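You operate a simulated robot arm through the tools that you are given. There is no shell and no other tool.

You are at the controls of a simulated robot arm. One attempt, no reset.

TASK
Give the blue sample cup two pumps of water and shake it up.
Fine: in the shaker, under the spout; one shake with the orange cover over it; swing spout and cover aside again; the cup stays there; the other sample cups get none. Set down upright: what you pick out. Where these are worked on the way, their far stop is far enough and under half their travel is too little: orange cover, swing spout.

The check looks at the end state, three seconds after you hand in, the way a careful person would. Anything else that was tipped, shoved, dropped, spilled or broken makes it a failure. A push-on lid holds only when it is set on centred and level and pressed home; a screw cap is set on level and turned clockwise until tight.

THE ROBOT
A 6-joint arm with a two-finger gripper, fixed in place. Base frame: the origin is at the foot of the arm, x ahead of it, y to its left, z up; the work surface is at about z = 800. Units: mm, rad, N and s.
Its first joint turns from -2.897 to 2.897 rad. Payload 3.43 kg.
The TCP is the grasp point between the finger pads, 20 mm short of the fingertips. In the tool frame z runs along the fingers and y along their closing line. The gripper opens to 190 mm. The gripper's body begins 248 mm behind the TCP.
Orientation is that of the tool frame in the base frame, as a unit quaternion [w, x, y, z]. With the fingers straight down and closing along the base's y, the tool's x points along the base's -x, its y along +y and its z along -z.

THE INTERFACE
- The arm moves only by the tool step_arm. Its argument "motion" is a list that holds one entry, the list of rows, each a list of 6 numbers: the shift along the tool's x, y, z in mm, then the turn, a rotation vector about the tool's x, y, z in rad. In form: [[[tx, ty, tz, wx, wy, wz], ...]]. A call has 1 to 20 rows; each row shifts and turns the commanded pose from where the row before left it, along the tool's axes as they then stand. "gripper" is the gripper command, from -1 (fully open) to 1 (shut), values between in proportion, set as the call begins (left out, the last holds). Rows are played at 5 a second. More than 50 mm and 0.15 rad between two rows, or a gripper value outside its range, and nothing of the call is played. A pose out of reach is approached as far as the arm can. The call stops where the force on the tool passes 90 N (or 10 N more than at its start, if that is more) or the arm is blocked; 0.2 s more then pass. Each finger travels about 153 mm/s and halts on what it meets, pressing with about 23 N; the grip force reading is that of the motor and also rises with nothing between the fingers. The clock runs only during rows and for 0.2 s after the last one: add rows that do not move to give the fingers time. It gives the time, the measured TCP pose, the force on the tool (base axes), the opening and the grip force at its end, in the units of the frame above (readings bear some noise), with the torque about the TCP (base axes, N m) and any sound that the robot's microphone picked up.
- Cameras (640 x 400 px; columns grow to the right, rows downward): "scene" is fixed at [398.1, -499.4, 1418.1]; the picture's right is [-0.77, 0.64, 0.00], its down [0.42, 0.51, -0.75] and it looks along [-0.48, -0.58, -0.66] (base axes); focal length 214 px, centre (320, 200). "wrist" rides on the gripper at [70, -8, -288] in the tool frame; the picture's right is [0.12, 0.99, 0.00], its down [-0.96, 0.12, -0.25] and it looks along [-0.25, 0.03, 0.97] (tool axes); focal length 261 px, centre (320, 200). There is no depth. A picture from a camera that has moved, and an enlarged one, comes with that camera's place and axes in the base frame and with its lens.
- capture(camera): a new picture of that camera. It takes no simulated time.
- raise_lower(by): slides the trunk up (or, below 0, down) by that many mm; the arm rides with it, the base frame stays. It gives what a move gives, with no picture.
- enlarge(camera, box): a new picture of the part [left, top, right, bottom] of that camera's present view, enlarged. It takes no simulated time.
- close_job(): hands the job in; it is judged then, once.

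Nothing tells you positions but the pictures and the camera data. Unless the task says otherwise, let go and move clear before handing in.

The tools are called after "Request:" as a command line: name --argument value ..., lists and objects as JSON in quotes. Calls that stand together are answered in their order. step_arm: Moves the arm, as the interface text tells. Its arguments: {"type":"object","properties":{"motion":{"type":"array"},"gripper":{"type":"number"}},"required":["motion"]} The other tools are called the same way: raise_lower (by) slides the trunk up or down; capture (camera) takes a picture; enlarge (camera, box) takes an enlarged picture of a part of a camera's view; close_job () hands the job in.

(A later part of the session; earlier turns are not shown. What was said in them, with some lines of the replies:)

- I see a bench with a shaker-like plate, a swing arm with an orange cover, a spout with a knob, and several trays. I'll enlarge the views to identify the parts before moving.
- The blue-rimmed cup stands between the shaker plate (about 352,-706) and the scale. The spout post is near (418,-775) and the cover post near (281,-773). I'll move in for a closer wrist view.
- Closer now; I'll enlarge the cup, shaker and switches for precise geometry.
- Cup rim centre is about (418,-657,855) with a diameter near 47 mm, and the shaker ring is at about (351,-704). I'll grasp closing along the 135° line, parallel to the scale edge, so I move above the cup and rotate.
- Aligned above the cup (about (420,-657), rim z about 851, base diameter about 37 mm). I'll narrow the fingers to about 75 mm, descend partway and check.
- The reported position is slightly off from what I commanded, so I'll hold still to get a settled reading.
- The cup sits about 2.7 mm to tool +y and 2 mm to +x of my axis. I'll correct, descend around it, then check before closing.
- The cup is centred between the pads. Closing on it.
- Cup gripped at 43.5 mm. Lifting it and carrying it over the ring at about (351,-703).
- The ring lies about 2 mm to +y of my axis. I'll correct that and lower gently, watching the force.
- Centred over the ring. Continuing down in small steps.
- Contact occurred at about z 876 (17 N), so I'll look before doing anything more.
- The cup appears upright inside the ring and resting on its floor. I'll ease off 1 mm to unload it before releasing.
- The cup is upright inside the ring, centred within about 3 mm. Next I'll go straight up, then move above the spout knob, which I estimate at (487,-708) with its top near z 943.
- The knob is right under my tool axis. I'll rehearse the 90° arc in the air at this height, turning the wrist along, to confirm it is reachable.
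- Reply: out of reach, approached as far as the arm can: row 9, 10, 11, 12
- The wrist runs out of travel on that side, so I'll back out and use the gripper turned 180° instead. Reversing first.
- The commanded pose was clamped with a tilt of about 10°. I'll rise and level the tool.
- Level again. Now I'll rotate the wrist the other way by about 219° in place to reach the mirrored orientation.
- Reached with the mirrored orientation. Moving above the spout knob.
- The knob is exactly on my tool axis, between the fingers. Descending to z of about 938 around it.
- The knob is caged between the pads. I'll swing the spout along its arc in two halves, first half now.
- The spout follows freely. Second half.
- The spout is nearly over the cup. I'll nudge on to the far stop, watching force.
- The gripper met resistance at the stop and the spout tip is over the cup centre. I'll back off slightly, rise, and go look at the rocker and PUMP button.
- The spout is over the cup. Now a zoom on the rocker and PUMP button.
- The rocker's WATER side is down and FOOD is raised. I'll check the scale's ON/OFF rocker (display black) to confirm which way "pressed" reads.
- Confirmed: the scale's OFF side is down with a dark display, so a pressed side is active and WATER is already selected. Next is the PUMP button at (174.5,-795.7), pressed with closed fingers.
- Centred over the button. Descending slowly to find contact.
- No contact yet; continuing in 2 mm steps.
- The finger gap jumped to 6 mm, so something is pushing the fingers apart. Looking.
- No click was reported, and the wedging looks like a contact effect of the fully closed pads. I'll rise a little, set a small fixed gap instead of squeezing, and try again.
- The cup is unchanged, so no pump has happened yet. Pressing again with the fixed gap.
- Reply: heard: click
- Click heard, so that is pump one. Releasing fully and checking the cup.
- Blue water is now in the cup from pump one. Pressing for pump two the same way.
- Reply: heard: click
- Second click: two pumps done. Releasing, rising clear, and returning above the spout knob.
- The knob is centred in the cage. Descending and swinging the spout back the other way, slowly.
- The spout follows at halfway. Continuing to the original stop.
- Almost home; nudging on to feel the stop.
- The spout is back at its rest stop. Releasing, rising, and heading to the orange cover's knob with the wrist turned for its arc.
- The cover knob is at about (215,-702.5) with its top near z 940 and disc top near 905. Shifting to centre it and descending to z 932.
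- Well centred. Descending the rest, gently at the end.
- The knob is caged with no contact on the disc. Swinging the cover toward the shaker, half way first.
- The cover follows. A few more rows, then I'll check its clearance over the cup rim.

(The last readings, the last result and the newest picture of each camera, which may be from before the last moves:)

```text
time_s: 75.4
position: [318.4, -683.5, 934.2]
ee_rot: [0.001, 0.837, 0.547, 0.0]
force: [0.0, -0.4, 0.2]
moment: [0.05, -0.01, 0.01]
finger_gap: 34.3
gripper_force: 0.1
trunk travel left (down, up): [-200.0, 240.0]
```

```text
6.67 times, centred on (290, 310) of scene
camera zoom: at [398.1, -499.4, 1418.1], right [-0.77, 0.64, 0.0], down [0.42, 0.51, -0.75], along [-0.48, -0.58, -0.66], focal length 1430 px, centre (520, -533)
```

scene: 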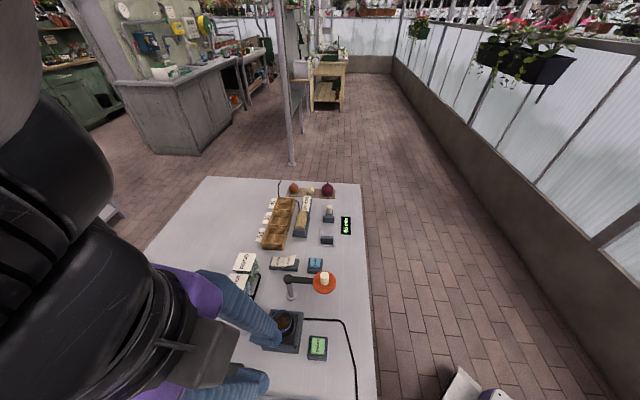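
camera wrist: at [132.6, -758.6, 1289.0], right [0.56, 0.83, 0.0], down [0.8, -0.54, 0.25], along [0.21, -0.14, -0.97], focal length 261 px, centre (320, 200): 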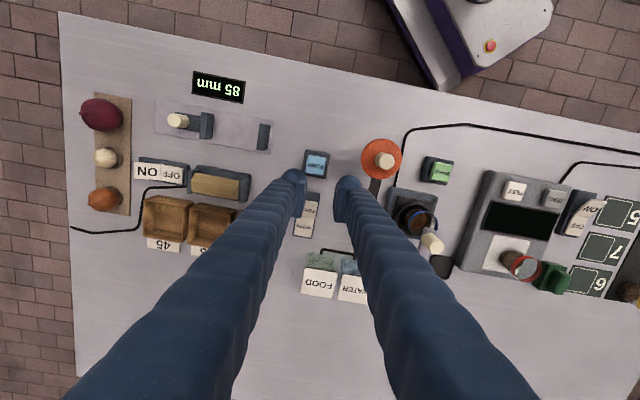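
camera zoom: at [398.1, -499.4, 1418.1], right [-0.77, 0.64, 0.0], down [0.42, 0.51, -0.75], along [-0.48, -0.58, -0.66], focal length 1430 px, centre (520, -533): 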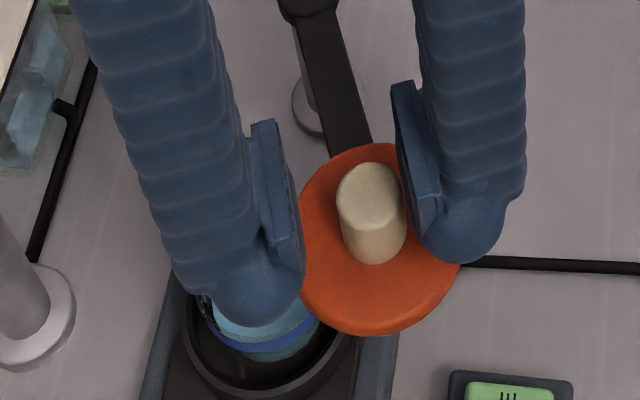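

No contact force and the cup is undisturbed. Continuing over the cup to the stop.

Request:
step_arm --motion '[[[-0.81, 12.3, 0, 0, 0, 0.131], [-0.81, 12.3, 0, 0, 0, 0.131], [0, 0, 0, 0, 0, 0]]]'

Request:
step_arm --motion '[[[-0.4, 8, 0, 0, 0, 0.085], [0, 4.3, 0, 0, 0, 0.046], [0, 0, 0, 0, 0, 0]]]'

Request:
enlarge --camera "scene" --box '[250, 280, 330, 340]'

Request:
enlarge --camera "wrist" --box '[230, 120, 410, 260]'

```text
time_s: 76.2
position: [340.9, -696.2, 933.9]
ee_rot: [0.001, 0.901, 0.433, 0.0]
force: [-0.9, -0.8, -0.2]
moment: [-0.02, 0.01, -0.01]
finger_gap: 34.2
gripper_force: 0.0
trunk travel left (down, up): [-200.0, 240.0]
```

```text
time_s: 77.0
position: [350.5, -704.0, 934.2]
ee_rot: [0.001, 0.928, 0.372, 0.0]
force: [0.8, 0.5, -0.7]
moment: [-0.03, 0.03, -0.02]
finger_gap: 34.4
gripper_force: 0.1
trunk travel left (down, up): [-200.0, 240.0]
```

```text
6.67 times, centred on (290, 310) of scene
camera zoom: at [398.1, -499.4, 1418.1], right [-0.77, 0.64, 0.0], down [0.42, 0.51, -0.75], along [-0.48, -0.58, -0.66], focal length 1430 px, centre (520, -533)
```

zoom: 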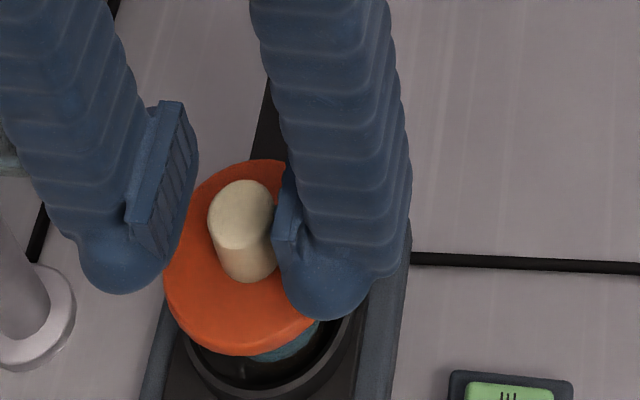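

```text
2.86 times, centred on (320, 190) of wrist
camera zoom: at [394.6, -650.0, 1222.2], right [0.77, -0.63, 0.0], down [-0.61, -0.75, 0.25], along [-0.16, -0.19, -0.97], focal length 745 px, centre (320, 229)
```

zoom: 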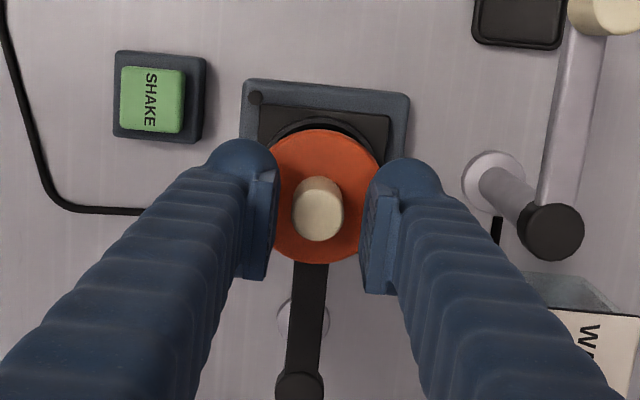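

Cover is nearly over the cup; nudging on to its far stop.

Request:
step_arm --motion '[[[0, 3, 0, 0, 0, 0.03], [0, 3, 0, 0, 0, 0.03], [0, 0, 0, 0, 0, 0]]]'

Request:
step_arm --motion '[[[0, 2, 0, 0, 0, 0.021], [0, 0, 0, 0, 0, 0]]]'

Request:
enlarge --camera "wrist" --box '[230, 120, 410, 260]'

```text
time_s: 77.8
position: [354.5, -709.7, 933.3]
ee_rot: [0.001, 0.939, 0.345, 0.0]
force: [-1.6, 0.9, 0.1]
moment: [0.0, 0.04, -0.01]
finger_gap: 35.2
gripper_force: 0.7
trunk travel left (down, up): [-200.0, 240.0]
```

```text
time_s: 78.4
position: [354.8, -710.7, 934.4]
ee_rot: [0.0, 0.942, 0.336, 0.0]
force: [-3.6, 4.5, -0.3]
moment: [0.02, -0.03, -0.03]
finger_gap: 37.7
gripper_force: 3.2
trunk travel left (down, up): [-200.0, 240.0]
```

```text
2.86 times, centred on (320, 190) of wrist
camera zoom: at [403.6, -660.0, 1222.2], right [0.72, -0.69, 0.0], down [-0.67, -0.7, 0.25], along [-0.17, -0.18, -0.97], focal length 745 px, centre (320, 229)
```

zoom: 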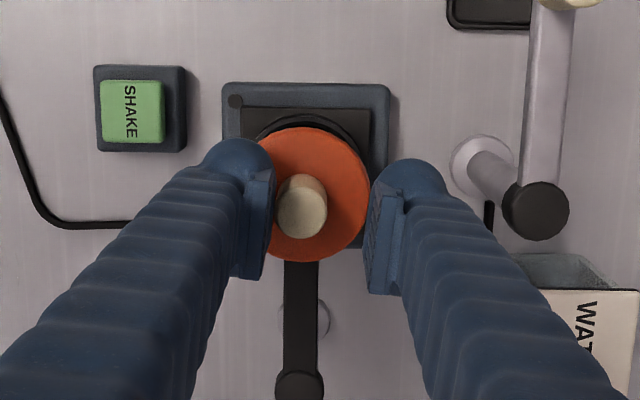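

The cover is at its stop over the cup. Releasing, rising, and moving to the SHAKE button at about (308,-620).

Request:
step_arm --motion '[[[0, -6, 0, 0, 0, 0], [0, 0, -20, 0, 0, 0], [0, 0, -25, 0, 0, 0], [0, 0, -25, 0, 0, 0], [5.25, -23.4, 0, 0, 0, 0], [5.25, -23.4, 0, 0, 0, 0], [5.25, -23.4, 0, 0, 0, 0], [5.25, -23.4, 0, 0, 0, 0], [0, 0, 0, 0, 0, -0.087], [0, 0, 0, 0, 0, 0], [0, 0, 0, 0, 0, 0]]]'

Request:
capture --camera "wrist"

Request:
enlarge --camera "wrist" --box '[230, 120, 410, 260]'

Request:
enlarge --camera "scene" --box '[220, 260, 360, 370]'

```text
time_s: 80.8
position: [306.8, -619.7, 1004.5]
ee_rot: [0.001, 0.927, 0.376, 0.001]
force: [-0.7, -0.2, -1.0]
moment: [-0.02, -0.03, -0.01]
finger_gap: 34.3
gripper_force: 0.1
trunk travel left (down, up): [-200.0, 240.0]
```

```text
taken
camera wrist: at [351.8, -564.8, 1292.3], right [0.78, -0.63, 0.0], down [-0.61, -0.75, 0.25], along [-0.15, -0.19, -0.97], focal length 261 px, centre (320, 200)
```

wrist: 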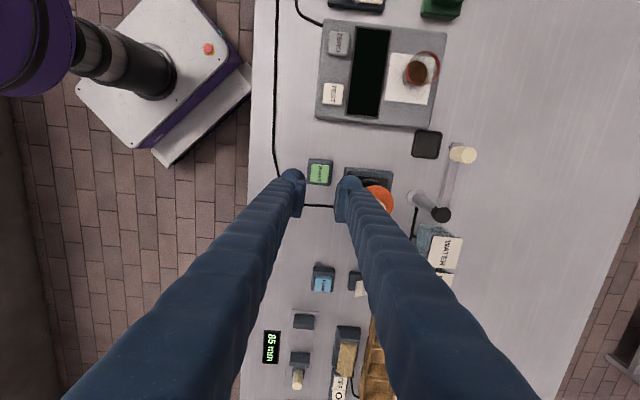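

```text
2.86 times, centred on (320, 190) of wrist
camera zoom: at [351.8, -564.8, 1292.3], right [0.78, -0.63, 0.0], down [-0.61, -0.75, 0.25], along [-0.15, -0.19, -0.97], focal length 745 px, centre (320, 229)
```

zoom: 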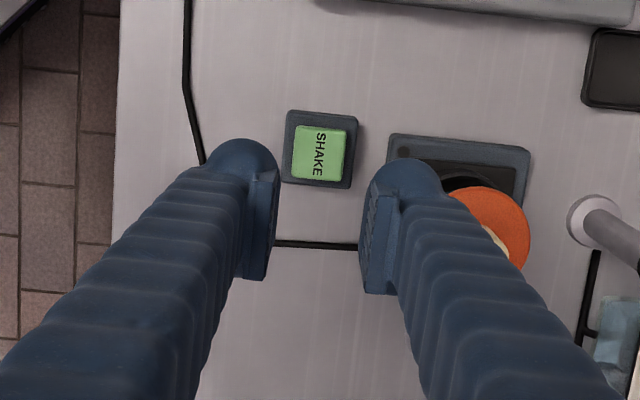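

```text
3.64 times, centred on (290, 315) of scene
camera zoom: at [398.1, -499.4, 1418.1], right [-0.77, 0.64, 0.0], down [0.42, 0.51, -0.75], along [-0.48, -0.58, -0.66], focal length 780 px, centre (429, -218)
```

zoom: 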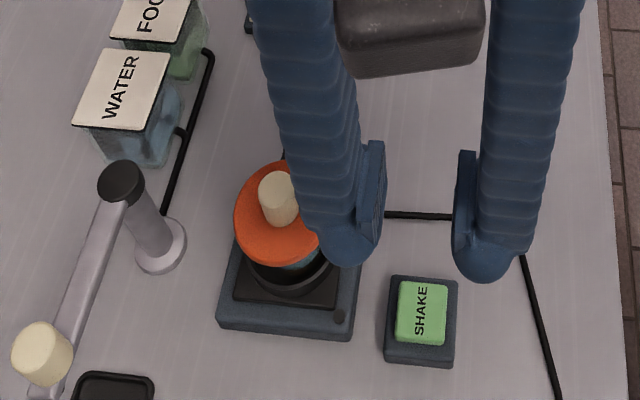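

The SHAKE button is right on my tool axis. Narrowing the fingers and descending.

Request:
step_arm --motion '[[[0, 0, 0, 0, 0, 0], [0, 0, 25, 0, 0, 0], [0, 0, 25, 0, 0, 0], [0, 0, 25, 0, 0, 0], [0, 0, 25, 0, 0, 0], [0, 0, 25, 0, 0, 0], [0, 0, 15, 0, 0, 0], [0, 0, 0, 0, 0, 0], [0, 0, 0, 0, 0, 0]]]' --gripper 0.92

Request:
enlarge --camera "scene" --box '[270, 300, 350, 370]'

Request:
step_arm --motion '[[[0, 0, 4, 0, 0, 0], [0, 0, 4, 0, 0, 0], [0, 0, 2, 0, 0, 0], [0, 0, 0, 0, 0, 0]]]'

```text
time_s: 82.8
position: [308.4, -620.5, 861.7]
ee_rot: [0.002, 0.927, 0.375, 0.001]
force: [-0.4, 0.1, 0.1]
moment: [-0.01, 0.0, -0.01]
finger_gap: 7.6
gripper_force: 0.0
trunk travel left (down, up): [-200.0, 240.0]
```

```text
5.71 times, centred on (310, 335) of scene
camera zoom: at [398.1, -499.4, 1418.1], right [-0.77, 0.64, 0.0], down [0.42, 0.51, -0.75], along [-0.48, -0.58, -0.66], focal length 1226 px, centre (377, -571)
```

zoom: 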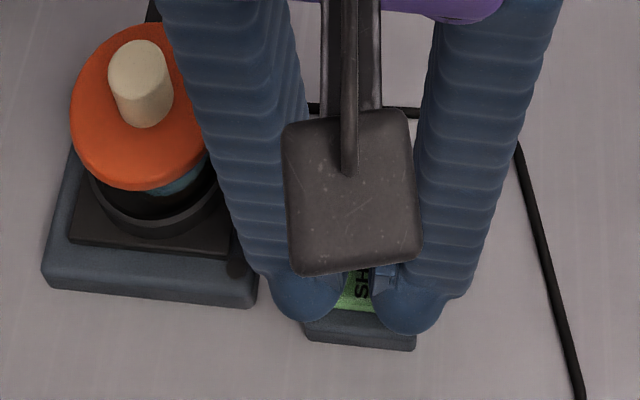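

```text
time_s: 83.8
position: [307.9, -620.7, 854.3]
ee_rot: [0.0, 0.927, 0.376, 0.001]
force: [-0.1, -0.7, 0.7]
moment: [0.01, 0.0, -0.01]
finger_gap: 7.3
gripper_force: 0.1
trunk travel left (down, up): [-200.0, 240.0]
```

Near contact; continuing in 2 mm steps until it clicks.

Request:
step_arm --motion '[[[0, 0, 2, 0, 0, 0], [0, 0, 0, 0, 0, 0]]]'

```text
time_s: 84.4
position: [308.3, -619.9, 850.8]
ee_rot: [0.0, 0.926, 0.376, 0.0]
force: [-0.1, 1.0, 0.7]
moment: [0.0, 0.05, 0.02]
finger_gap: 7.8
gripper_force: 0.5
trunk travel left (down, up): [-200.0, 240.0]
```

Request:
step_arm --motion '[[[0, 0, 2, 0, 0, 0], [0, 0, 0, 0, 0, 0]]]'

```text
time_s: 85.0
position: [308.8, -621.2, 849.7]
ee_rot: [0.001, 0.927, 0.376, 0.001]
force: [-1.1, 0.5, 2.2]
moment: [0.02, 0.01, 0.0]
finger_gap: 7.7
gripper_force: 0.3
trunk travel left (down, up): [-200.0, 240.0]
heard: click
```

The SHAKE button clicked once. Releasing upward and waiting for the shake to finish.

Request:
step_arm --motion '[[[0, 0, -6, 0, 0, 0], [0, 0, -14, 0, 0, 0], [0, 0, -30, 0, 0, 0], [0, 0, -30, 0, 0, 0], [0, 0, -35, 0, 0, 0], [0, 0, -35, 0, 0, 0]]]'

Request:
enlarge --camera "scene" --box '[240, 270, 340, 360]'

Request:
step_arm --motion '[[[0, 0, 0, 0, 0, 0], [0, 0, 0, 0, 0, 0], [0, 0, 0, 0, 0, 0], [0, 0, 0, 0, 0, 0], [0, 0, 0, 0, 0, 0], [0, 0, 0, 0, 0, 0], [0, 0, 0, 0, 0, 0], [0, 0, 0, 0, 0, 0], [0, 0, 0, 0, 0, 0], [0, 0, 0, 0, 0, 0], [0, 0, 0, 0, 0, 0], [0, 0, 0, 0, 0, 0], [0, 0, 0, 0, 0, 0], [0, 0, 0, 0, 0, 0], [0, 0, 0, 0, 0, 0], [0, 0, 0, 0, 0, 0], [0, 0, 0, 0, 0, 0], [0, 0, 0, 0, 0, 0], [0, 0, 0, 0, 0, 0], [0, 0, 0, 0, 0, 0]]]'

Request:
enlarge --camera "scene" --box '[240, 270, 340, 360]'

Request:
enlarge --camera "wrist" --box '[230, 120, 410, 260]'

```text
time_s: 86.4
position: [308.7, -620.0, 1000.0]
ee_rot: [0.0, 0.927, 0.376, 0.002]
force: [1.4, -0.2, -0.5]
moment: [0.01, -0.06, 0.0]
finger_gap: 7.6
gripper_force: 0.0
trunk travel left (down, up): [-200.0, 240.0]
```

```text
4.44 times, centred on (290, 315) of scene
camera zoom: at [398.1, -499.4, 1418.1], right [-0.77, 0.64, 0.0], down [0.42, 0.51, -0.75], along [-0.48, -0.58, -0.66], focal length 953 px, centre (453, -311)
```

zoom: 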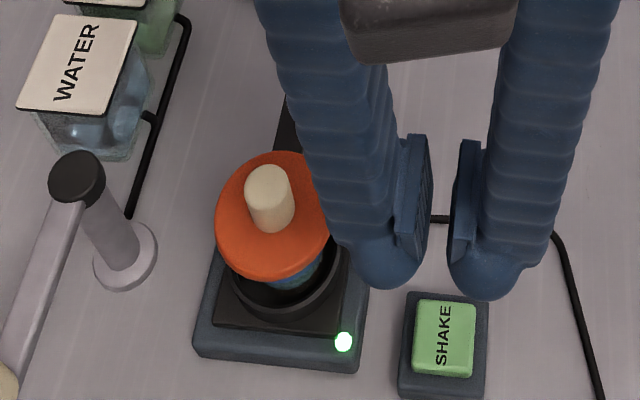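

```text
time_s: 90.6
position: [308.0, -620.7, 1000.3]
ee_rot: [0.001, 0.927, 0.376, 0.0]
force: [0.4, -0.8, -0.2]
moment: [-0.02, -0.01, 0.01]
finger_gap: 7.9
gripper_force: 0.1
trunk travel left (down, up): [-200.0, 240.0]
```

```text
4.44 times, centred on (290, 315) of scene
camera zoom: at [398.1, -499.4, 1418.1], right [-0.77, 0.64, 0.0], down [0.42, 0.51, -0.75], along [-0.48, -0.58, -0.66], focal length 953 px, centre (453, -311)
```

zoom: 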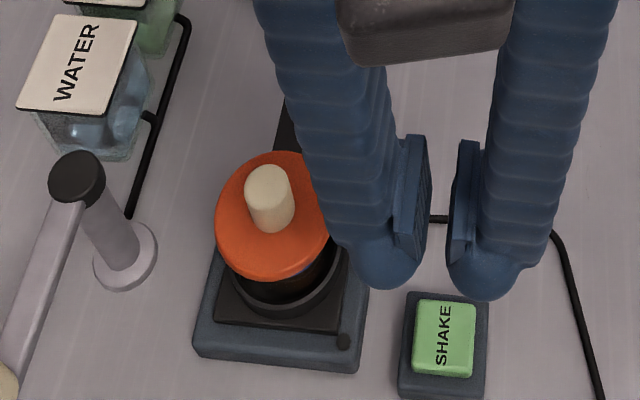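

```text
2.86 times, centred on (320, 190) of wrist
camera zoom: at [352.3, -565.3, 1287.8], right [0.78, -0.63, 0.0], down [-0.61, -0.75, 0.25], along [-0.15, -0.19, -0.97], focal length 745 px, centre (320, 229)
```

zoom: 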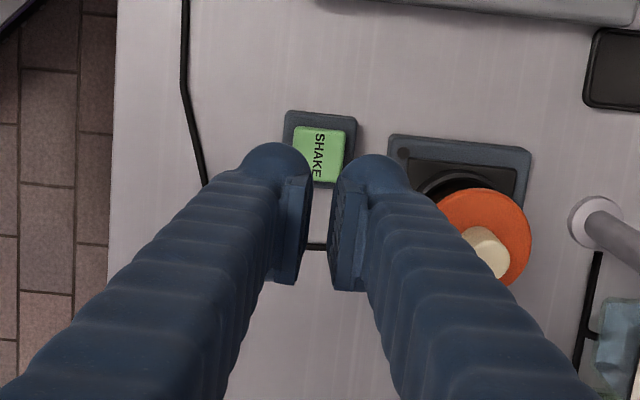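

The shake lamp lit and went out, and the contents have turned dark and mixed. Now back to the cover knob to swing it aside.

Request:
step_arm --motion '[[[-6.6, 22.5, 0, 0, 0, 0], [-6.6, 22.5, 0, 0, 0, 0], [-6.6, 22.5, 0, 0, 0, 0], [-6.6, 22.5, 0, 0, 0, 0], [0, 0, 0, 0, 0, 0], [0, 0, 0, 0, 0, 0]]]' --gripper 0.64

Request:
enlarge --camera "wrist" --box '[230, 120, 410, 260]'

```text
time_s: 92.0
position: [353.5, -703.6, 1003.0]
ee_rot: [0.0, 0.927, 0.376, 0.0]
force: [0.2, 0.3, -0.9]
moment: [-0.03, -0.01, -0.02]
finger_gap: 34.3
gripper_force: 0.0
trunk travel left (down, up): [-200.0, 240.0]
```

```text
2.86 times, centred on (320, 190) of wrist
camera zoom: at [397.7, -647.9, 1289.8], right [0.78, -0.63, 0.0], down [-0.61, -0.75, 0.25], along [-0.15, -0.19, -0.97], focal length 745 px, centre (320, 229)
```

zoom: 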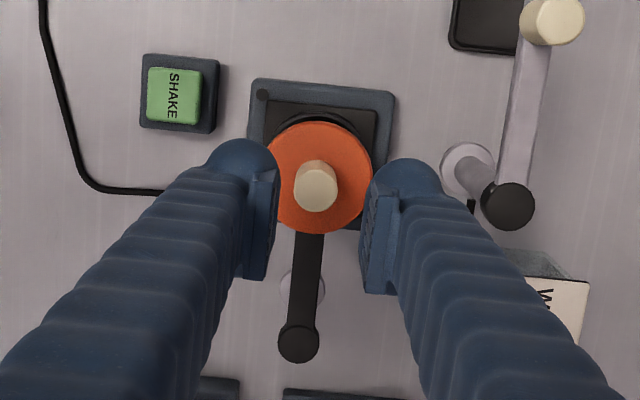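

Knob nearly centred; small correction and descend to z 934, then swing back.

Request:
step_arm --motion '[[[-1.5, -1.5, 0, 0, 0, 0], [0, 0, 18, 0, 0, 0], [0, 0, 18, 0, 0, 0], [0, 0, 18, 0, 0, 0], [0, 0, 9, 0, 0, 0], [0, 0, 5, 0, 0, 0], [0, 0, 0, 0, 0, 0]]]'

Request:
enlarge --camera "wrist" --box '[230, 120, 410, 260]'

```text
time_s: 93.6
position: [350.0, -703.1, 932.0]
ee_rot: [0.0, 0.927, 0.376, 0.0]
force: [-0.2, 0.0, -0.2]
moment: [-0.03, -0.02, 0.01]
finger_gap: 34.3
gripper_force: 0.0
trunk travel left (down, up): [-200.0, 240.0]
```

```text
2.86 times, centred on (320, 190) of wrist
camera zoom: at [394.2, -648.0, 1219.9], right [0.78, -0.63, 0.0], down [-0.61, -0.75, 0.25], along [-0.16, -0.19, -0.97], focal length 745 px, centre (320, 229)
```

zoom: 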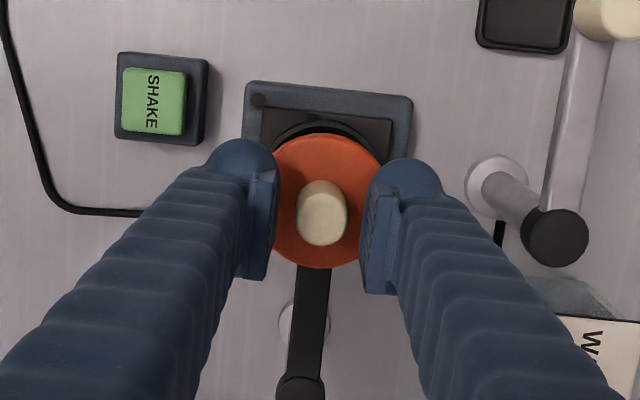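

The knob is caged. Swinging the cover aside along the reverse arc.

Request:
step_arm --motion '[[[-0.81, -12.3, 0, 0, 0, -0.131], [-0.81, -12.3, 0, 0, 0, -0.131], [-0.81, -12.3, 0, 0, 0, -0.131], [-0.81, -12.3, 0, 0, 0, -0.131], [-0.81, -12.3, 0, 0, 0, -0.131], [-0.81, -12.3, 0, 0, 0, -0.131], [0, 0, 0, 0, 0, 0]]]'

Request:
enlarge --camera "scene" --box '[240, 260, 340, 350]'

Request:
enlarge --camera "wrist" --box '[230, 120, 410, 260]'

```text
time_s: 95.2
position: [282.9, -674.0, 933.1]
ee_rot: [0.0, 0.711, 0.703, 0.0]
force: [-0.1, -0.3, -0.8]
moment: [0.01, 0.02, 0.02]
finger_gap: 34.2
gripper_force: 0.2
trunk travel left (down, up): [-200.0, 240.0]
```

```text
4.44 times, centred on (290, 305) of scene
camera zoom: at [398.1, -499.4, 1418.1], right [-0.77, 0.64, 0.0], down [0.42, 0.51, -0.75], along [-0.48, -0.58, -0.66], focal length 953 px, centre (453, -267)
```

zoom: 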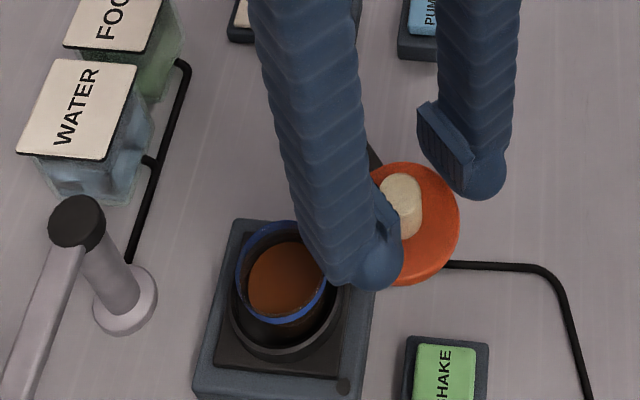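

```text
2.86 times, centred on (320, 190) of wrist
camera zoom: at [275.5, -603.9, 1221.1], right [0.99, 0.11, 0.0], down [0.1, -0.96, 0.25], along [0.03, -0.25, -0.97], focal length 745 px, centre (320, 229)
```

zoom: 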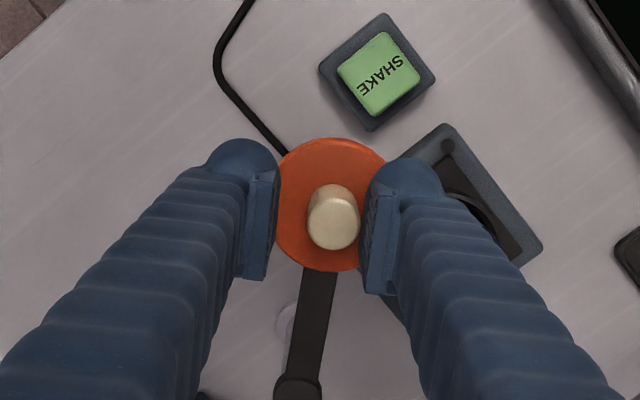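

The cup now holds brown mixed liquid and stands upright. Continuing the cover to its rest stop.

Request:
step_arm --motion '[[[-0.81, -12.3, 0, 0, 0, -0.131], [-0.81, -12.3, 0, 0, 0, -0.131], [-0.81, -12.3, 0, 0, 0, -0.131], [-0.81, -12.3, 0, 0, 0, -0.131], [-0.81, -12.3, 0, 0, 0, -0.131], [-0.81, -12.3, 0, 0, 0, -0.131], [0, 0, 0, 0, 0, 0]]]'

Request:
step_arm --motion '[[[0, -2, 0, 0, 0, -0.021], [0, -2, 0, 0, 0, -0.021], [0, 0, 0, 0, 0, 0]]]'

Request:
step_arm --motion '[[[0, -2, 0, 0, 0, -0.021], [0, 0, 0, 0, 0, 0]]]'

Request:
enlarge --camera "wrist" --box '[230, 120, 410, 260]'

```text
time_s: 96.8
position: [216.7, -702.0, 931.9]
ee_rot: [0.0, 0.387, 0.922, 0.0]
force: [0.3, -0.4, -0.2]
moment: [0.02, -0.02, 0.0]
finger_gap: 34.3
gripper_force: 0.0
trunk travel left (down, up): [-200.0, 240.0]
```

```text
time_s: 97.6
position: [213.3, -704.7, 932.1]
ee_rot: [0.001, 0.369, 0.929, -0.001]
force: [0.2, -0.3, 1.2]
moment: [0.0, 0.0, 0.0]
finger_gap: 34.0
gripper_force: 0.1
trunk travel left (down, up): [-200.0, 240.0]
```

```text
time_s: 98.2
position: [212.6, -705.7, 931.0]
ee_rot: [0.001, 0.36, 0.933, -0.001]
force: [-0.3, -0.2, 0.9]
moment: [0.02, 0.02, -0.01]
finger_gap: 34.0
gripper_force: 0.0
trunk travel left (down, up): [-200.0, 240.0]
```

```text
2.86 times, centred on (320, 190) of wrist
camera zoom: at [154.1, -665.1, 1219.5], right [0.58, 0.82, 0.0], down [0.79, -0.56, 0.25], along [0.2, -0.14, -0.97], focal length 745 px, centre (320, 229)
```

zoom: 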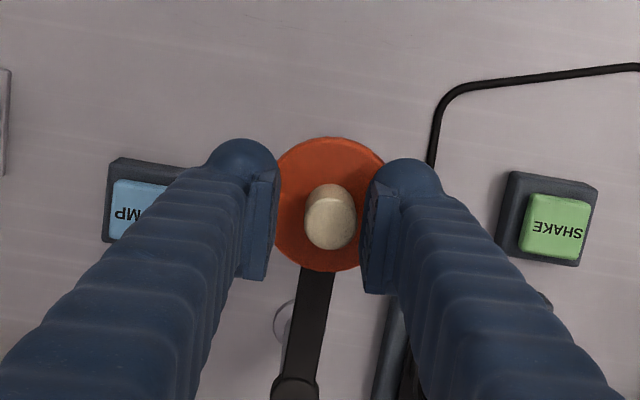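

A little more to feel the stop.

Request:
step_arm --motion '[[[0, -2, 0, 0, 0, -0.021], [0, 0, 0, 0, 0, 0]]]'

Request:
step_arm --motion '[[[0, -2, 0, 0, 0, -0.021], [0, 0, 0, 0, 0, 0]]]'

Request:
enlarge --camera "wrist" --box '[230, 120, 410, 260]'

```text
time_s: 98.8
position: [211.4, -706.4, 932.2]
ee_rot: [0.001, 0.35, 0.937, 0.0]
force: [-0.5, 0.4, -0.7]
moment: [0.02, 0.01, -0.03]
finger_gap: 34.0
gripper_force: 0.2
trunk travel left (down, up): [-200.0, 240.0]
```

```text
time_s: 99.4
position: [210.1, -709.7, 932.1]
ee_rot: [0.002, 0.34, 0.94, 0.001]
force: [3.3, 2.9, 0.2]
moment: [0.04, -0.01, 0.0]
finger_gap: 36.5
gripper_force: 1.2
trunk travel left (down, up): [-200.0, 240.0]
```

```text
2.86 times, centred on (320, 190) of wrist
camera zoom: at [150.3, -670.4, 1220.1], right [0.54, 0.84, 0.0], down [0.81, -0.53, 0.25], along [0.21, -0.13, -0.97], focal length 745 px, centre (320, 229)
```

zoom: 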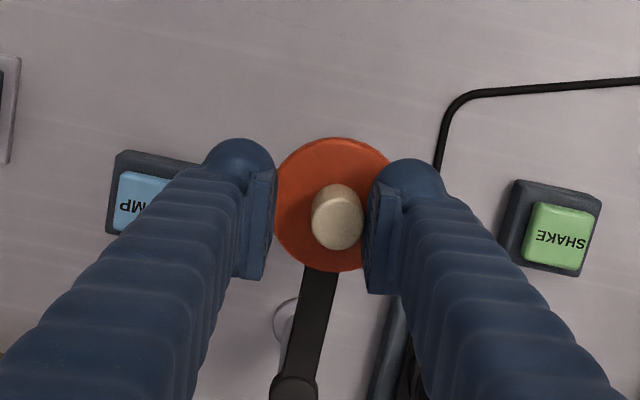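

The cover is at its rest stop. Backing off, rising clear, and checking the whole scene.

Request:
step_arm --motion '[[[0, 6, 0, 0, 0, 0], [0, 0, -20, 0, 0, 0], [0, 0, -30, 0, 0, 0], [0, 0, -30, 0, 0, 0], [0, 0, -40, 0, 0, 0], [30, 0, -40, 0, 0, 0], [30, 0, -20, 0, 0, 0], [0, 0, 0, 0, 0, 0], [0, 0, 0, 0, 0, 0]]]'

Request:
enlarge --camera "scene" --box '[180, 240, 360, 400]'

Request:
enlarge --camera "scene" --box '[255, 295, 325, 355]'

Request:
capture --camera "wrist"

```text
time_s: 101.4
position: [166.8, -665.7, 1113.0]
ee_rot: [0.0, 0.34, 0.94, -0.001]
force: [0.8, -0.2, -0.3]
moment: [0.05, 0.03, 0.02]
finger_gap: 34.0
gripper_force: 0.0
trunk travel left (down, up): [-200.0, 240.0]
```

```text
2.50 times, centred on (270, 320) of scene
camera zoom: at [398.1, -499.4, 1418.1], right [-0.77, 0.64, 0.0], down [0.42, 0.51, -0.75], along [-0.48, -0.58, -0.66], focal length 536 px, centre (445, -100)
```

zoom: 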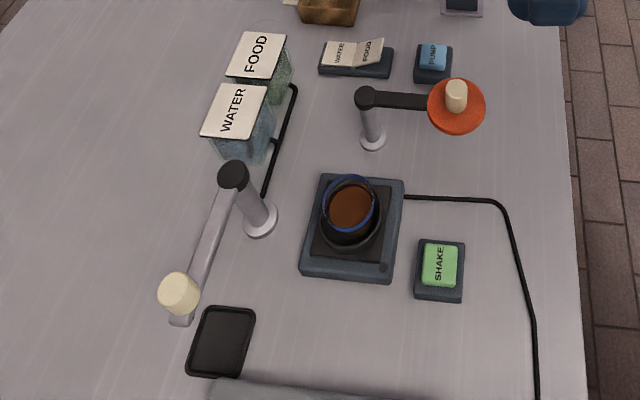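

```text
6.67 times, centred on (290, 325) of scene
camera zoom: at [398.1, -499.4, 1418.1], right [-0.77, 0.64, 0.0], down [0.42, 0.51, -0.75], along [-0.48, -0.58, -0.66], focal length 1430 px, centre (520, -633)
```

zoom: 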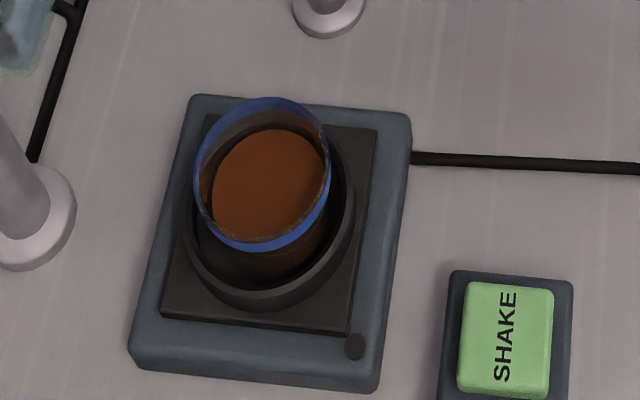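

```text
taken
camera wrist: at [106.6, -626.4, 1401.3], right [0.54, 0.84, 0.0], down [0.81, -0.53, 0.25], along [0.21, -0.13, -0.97], focal length 261 px, centre (320, 200)
```

wrist: 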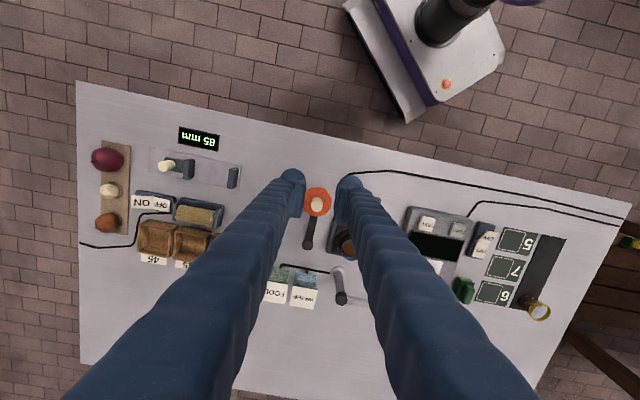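

The blue cup stands upright in the shaker with its soil and two pumps of water mixed. Spout and cover are both back at their rest stops, nothing else has moved, and the arm is clear, so I'm handing in.

Request:
close_job

```text
The job is handed in.
```

The blue sample cup got two pumps of water and one shake under the orange cover, and I've handed the job in. No verdict has come back yet.

- **Cup:** it stands upright in the shaker ring, where I set it down, with the soil and water mixed to a brown liquid.
- **Water:** the selector was already on WATER, so I left it alone. PUMP clicked twice with the spout at its stop over the blue cup, so no other cup got any.
- **Shake:** SHAKE clicked once with the cover at its stop over the cup. The lamp came on and went out again before I moved the cover.
- **Spout and cover:** both are swung back to their starting stops.
- **Surroundings:** in the last pictures nothing else around the shaker looks moved, tipped or spilled. I last saw the red cup up close before the swings. The arm has let go and is clear.

On my first try at PUMP the closed fingers were wedged apart. It didn't click and no water came out, so I backed off and pressed again with a small gap between the fingers.
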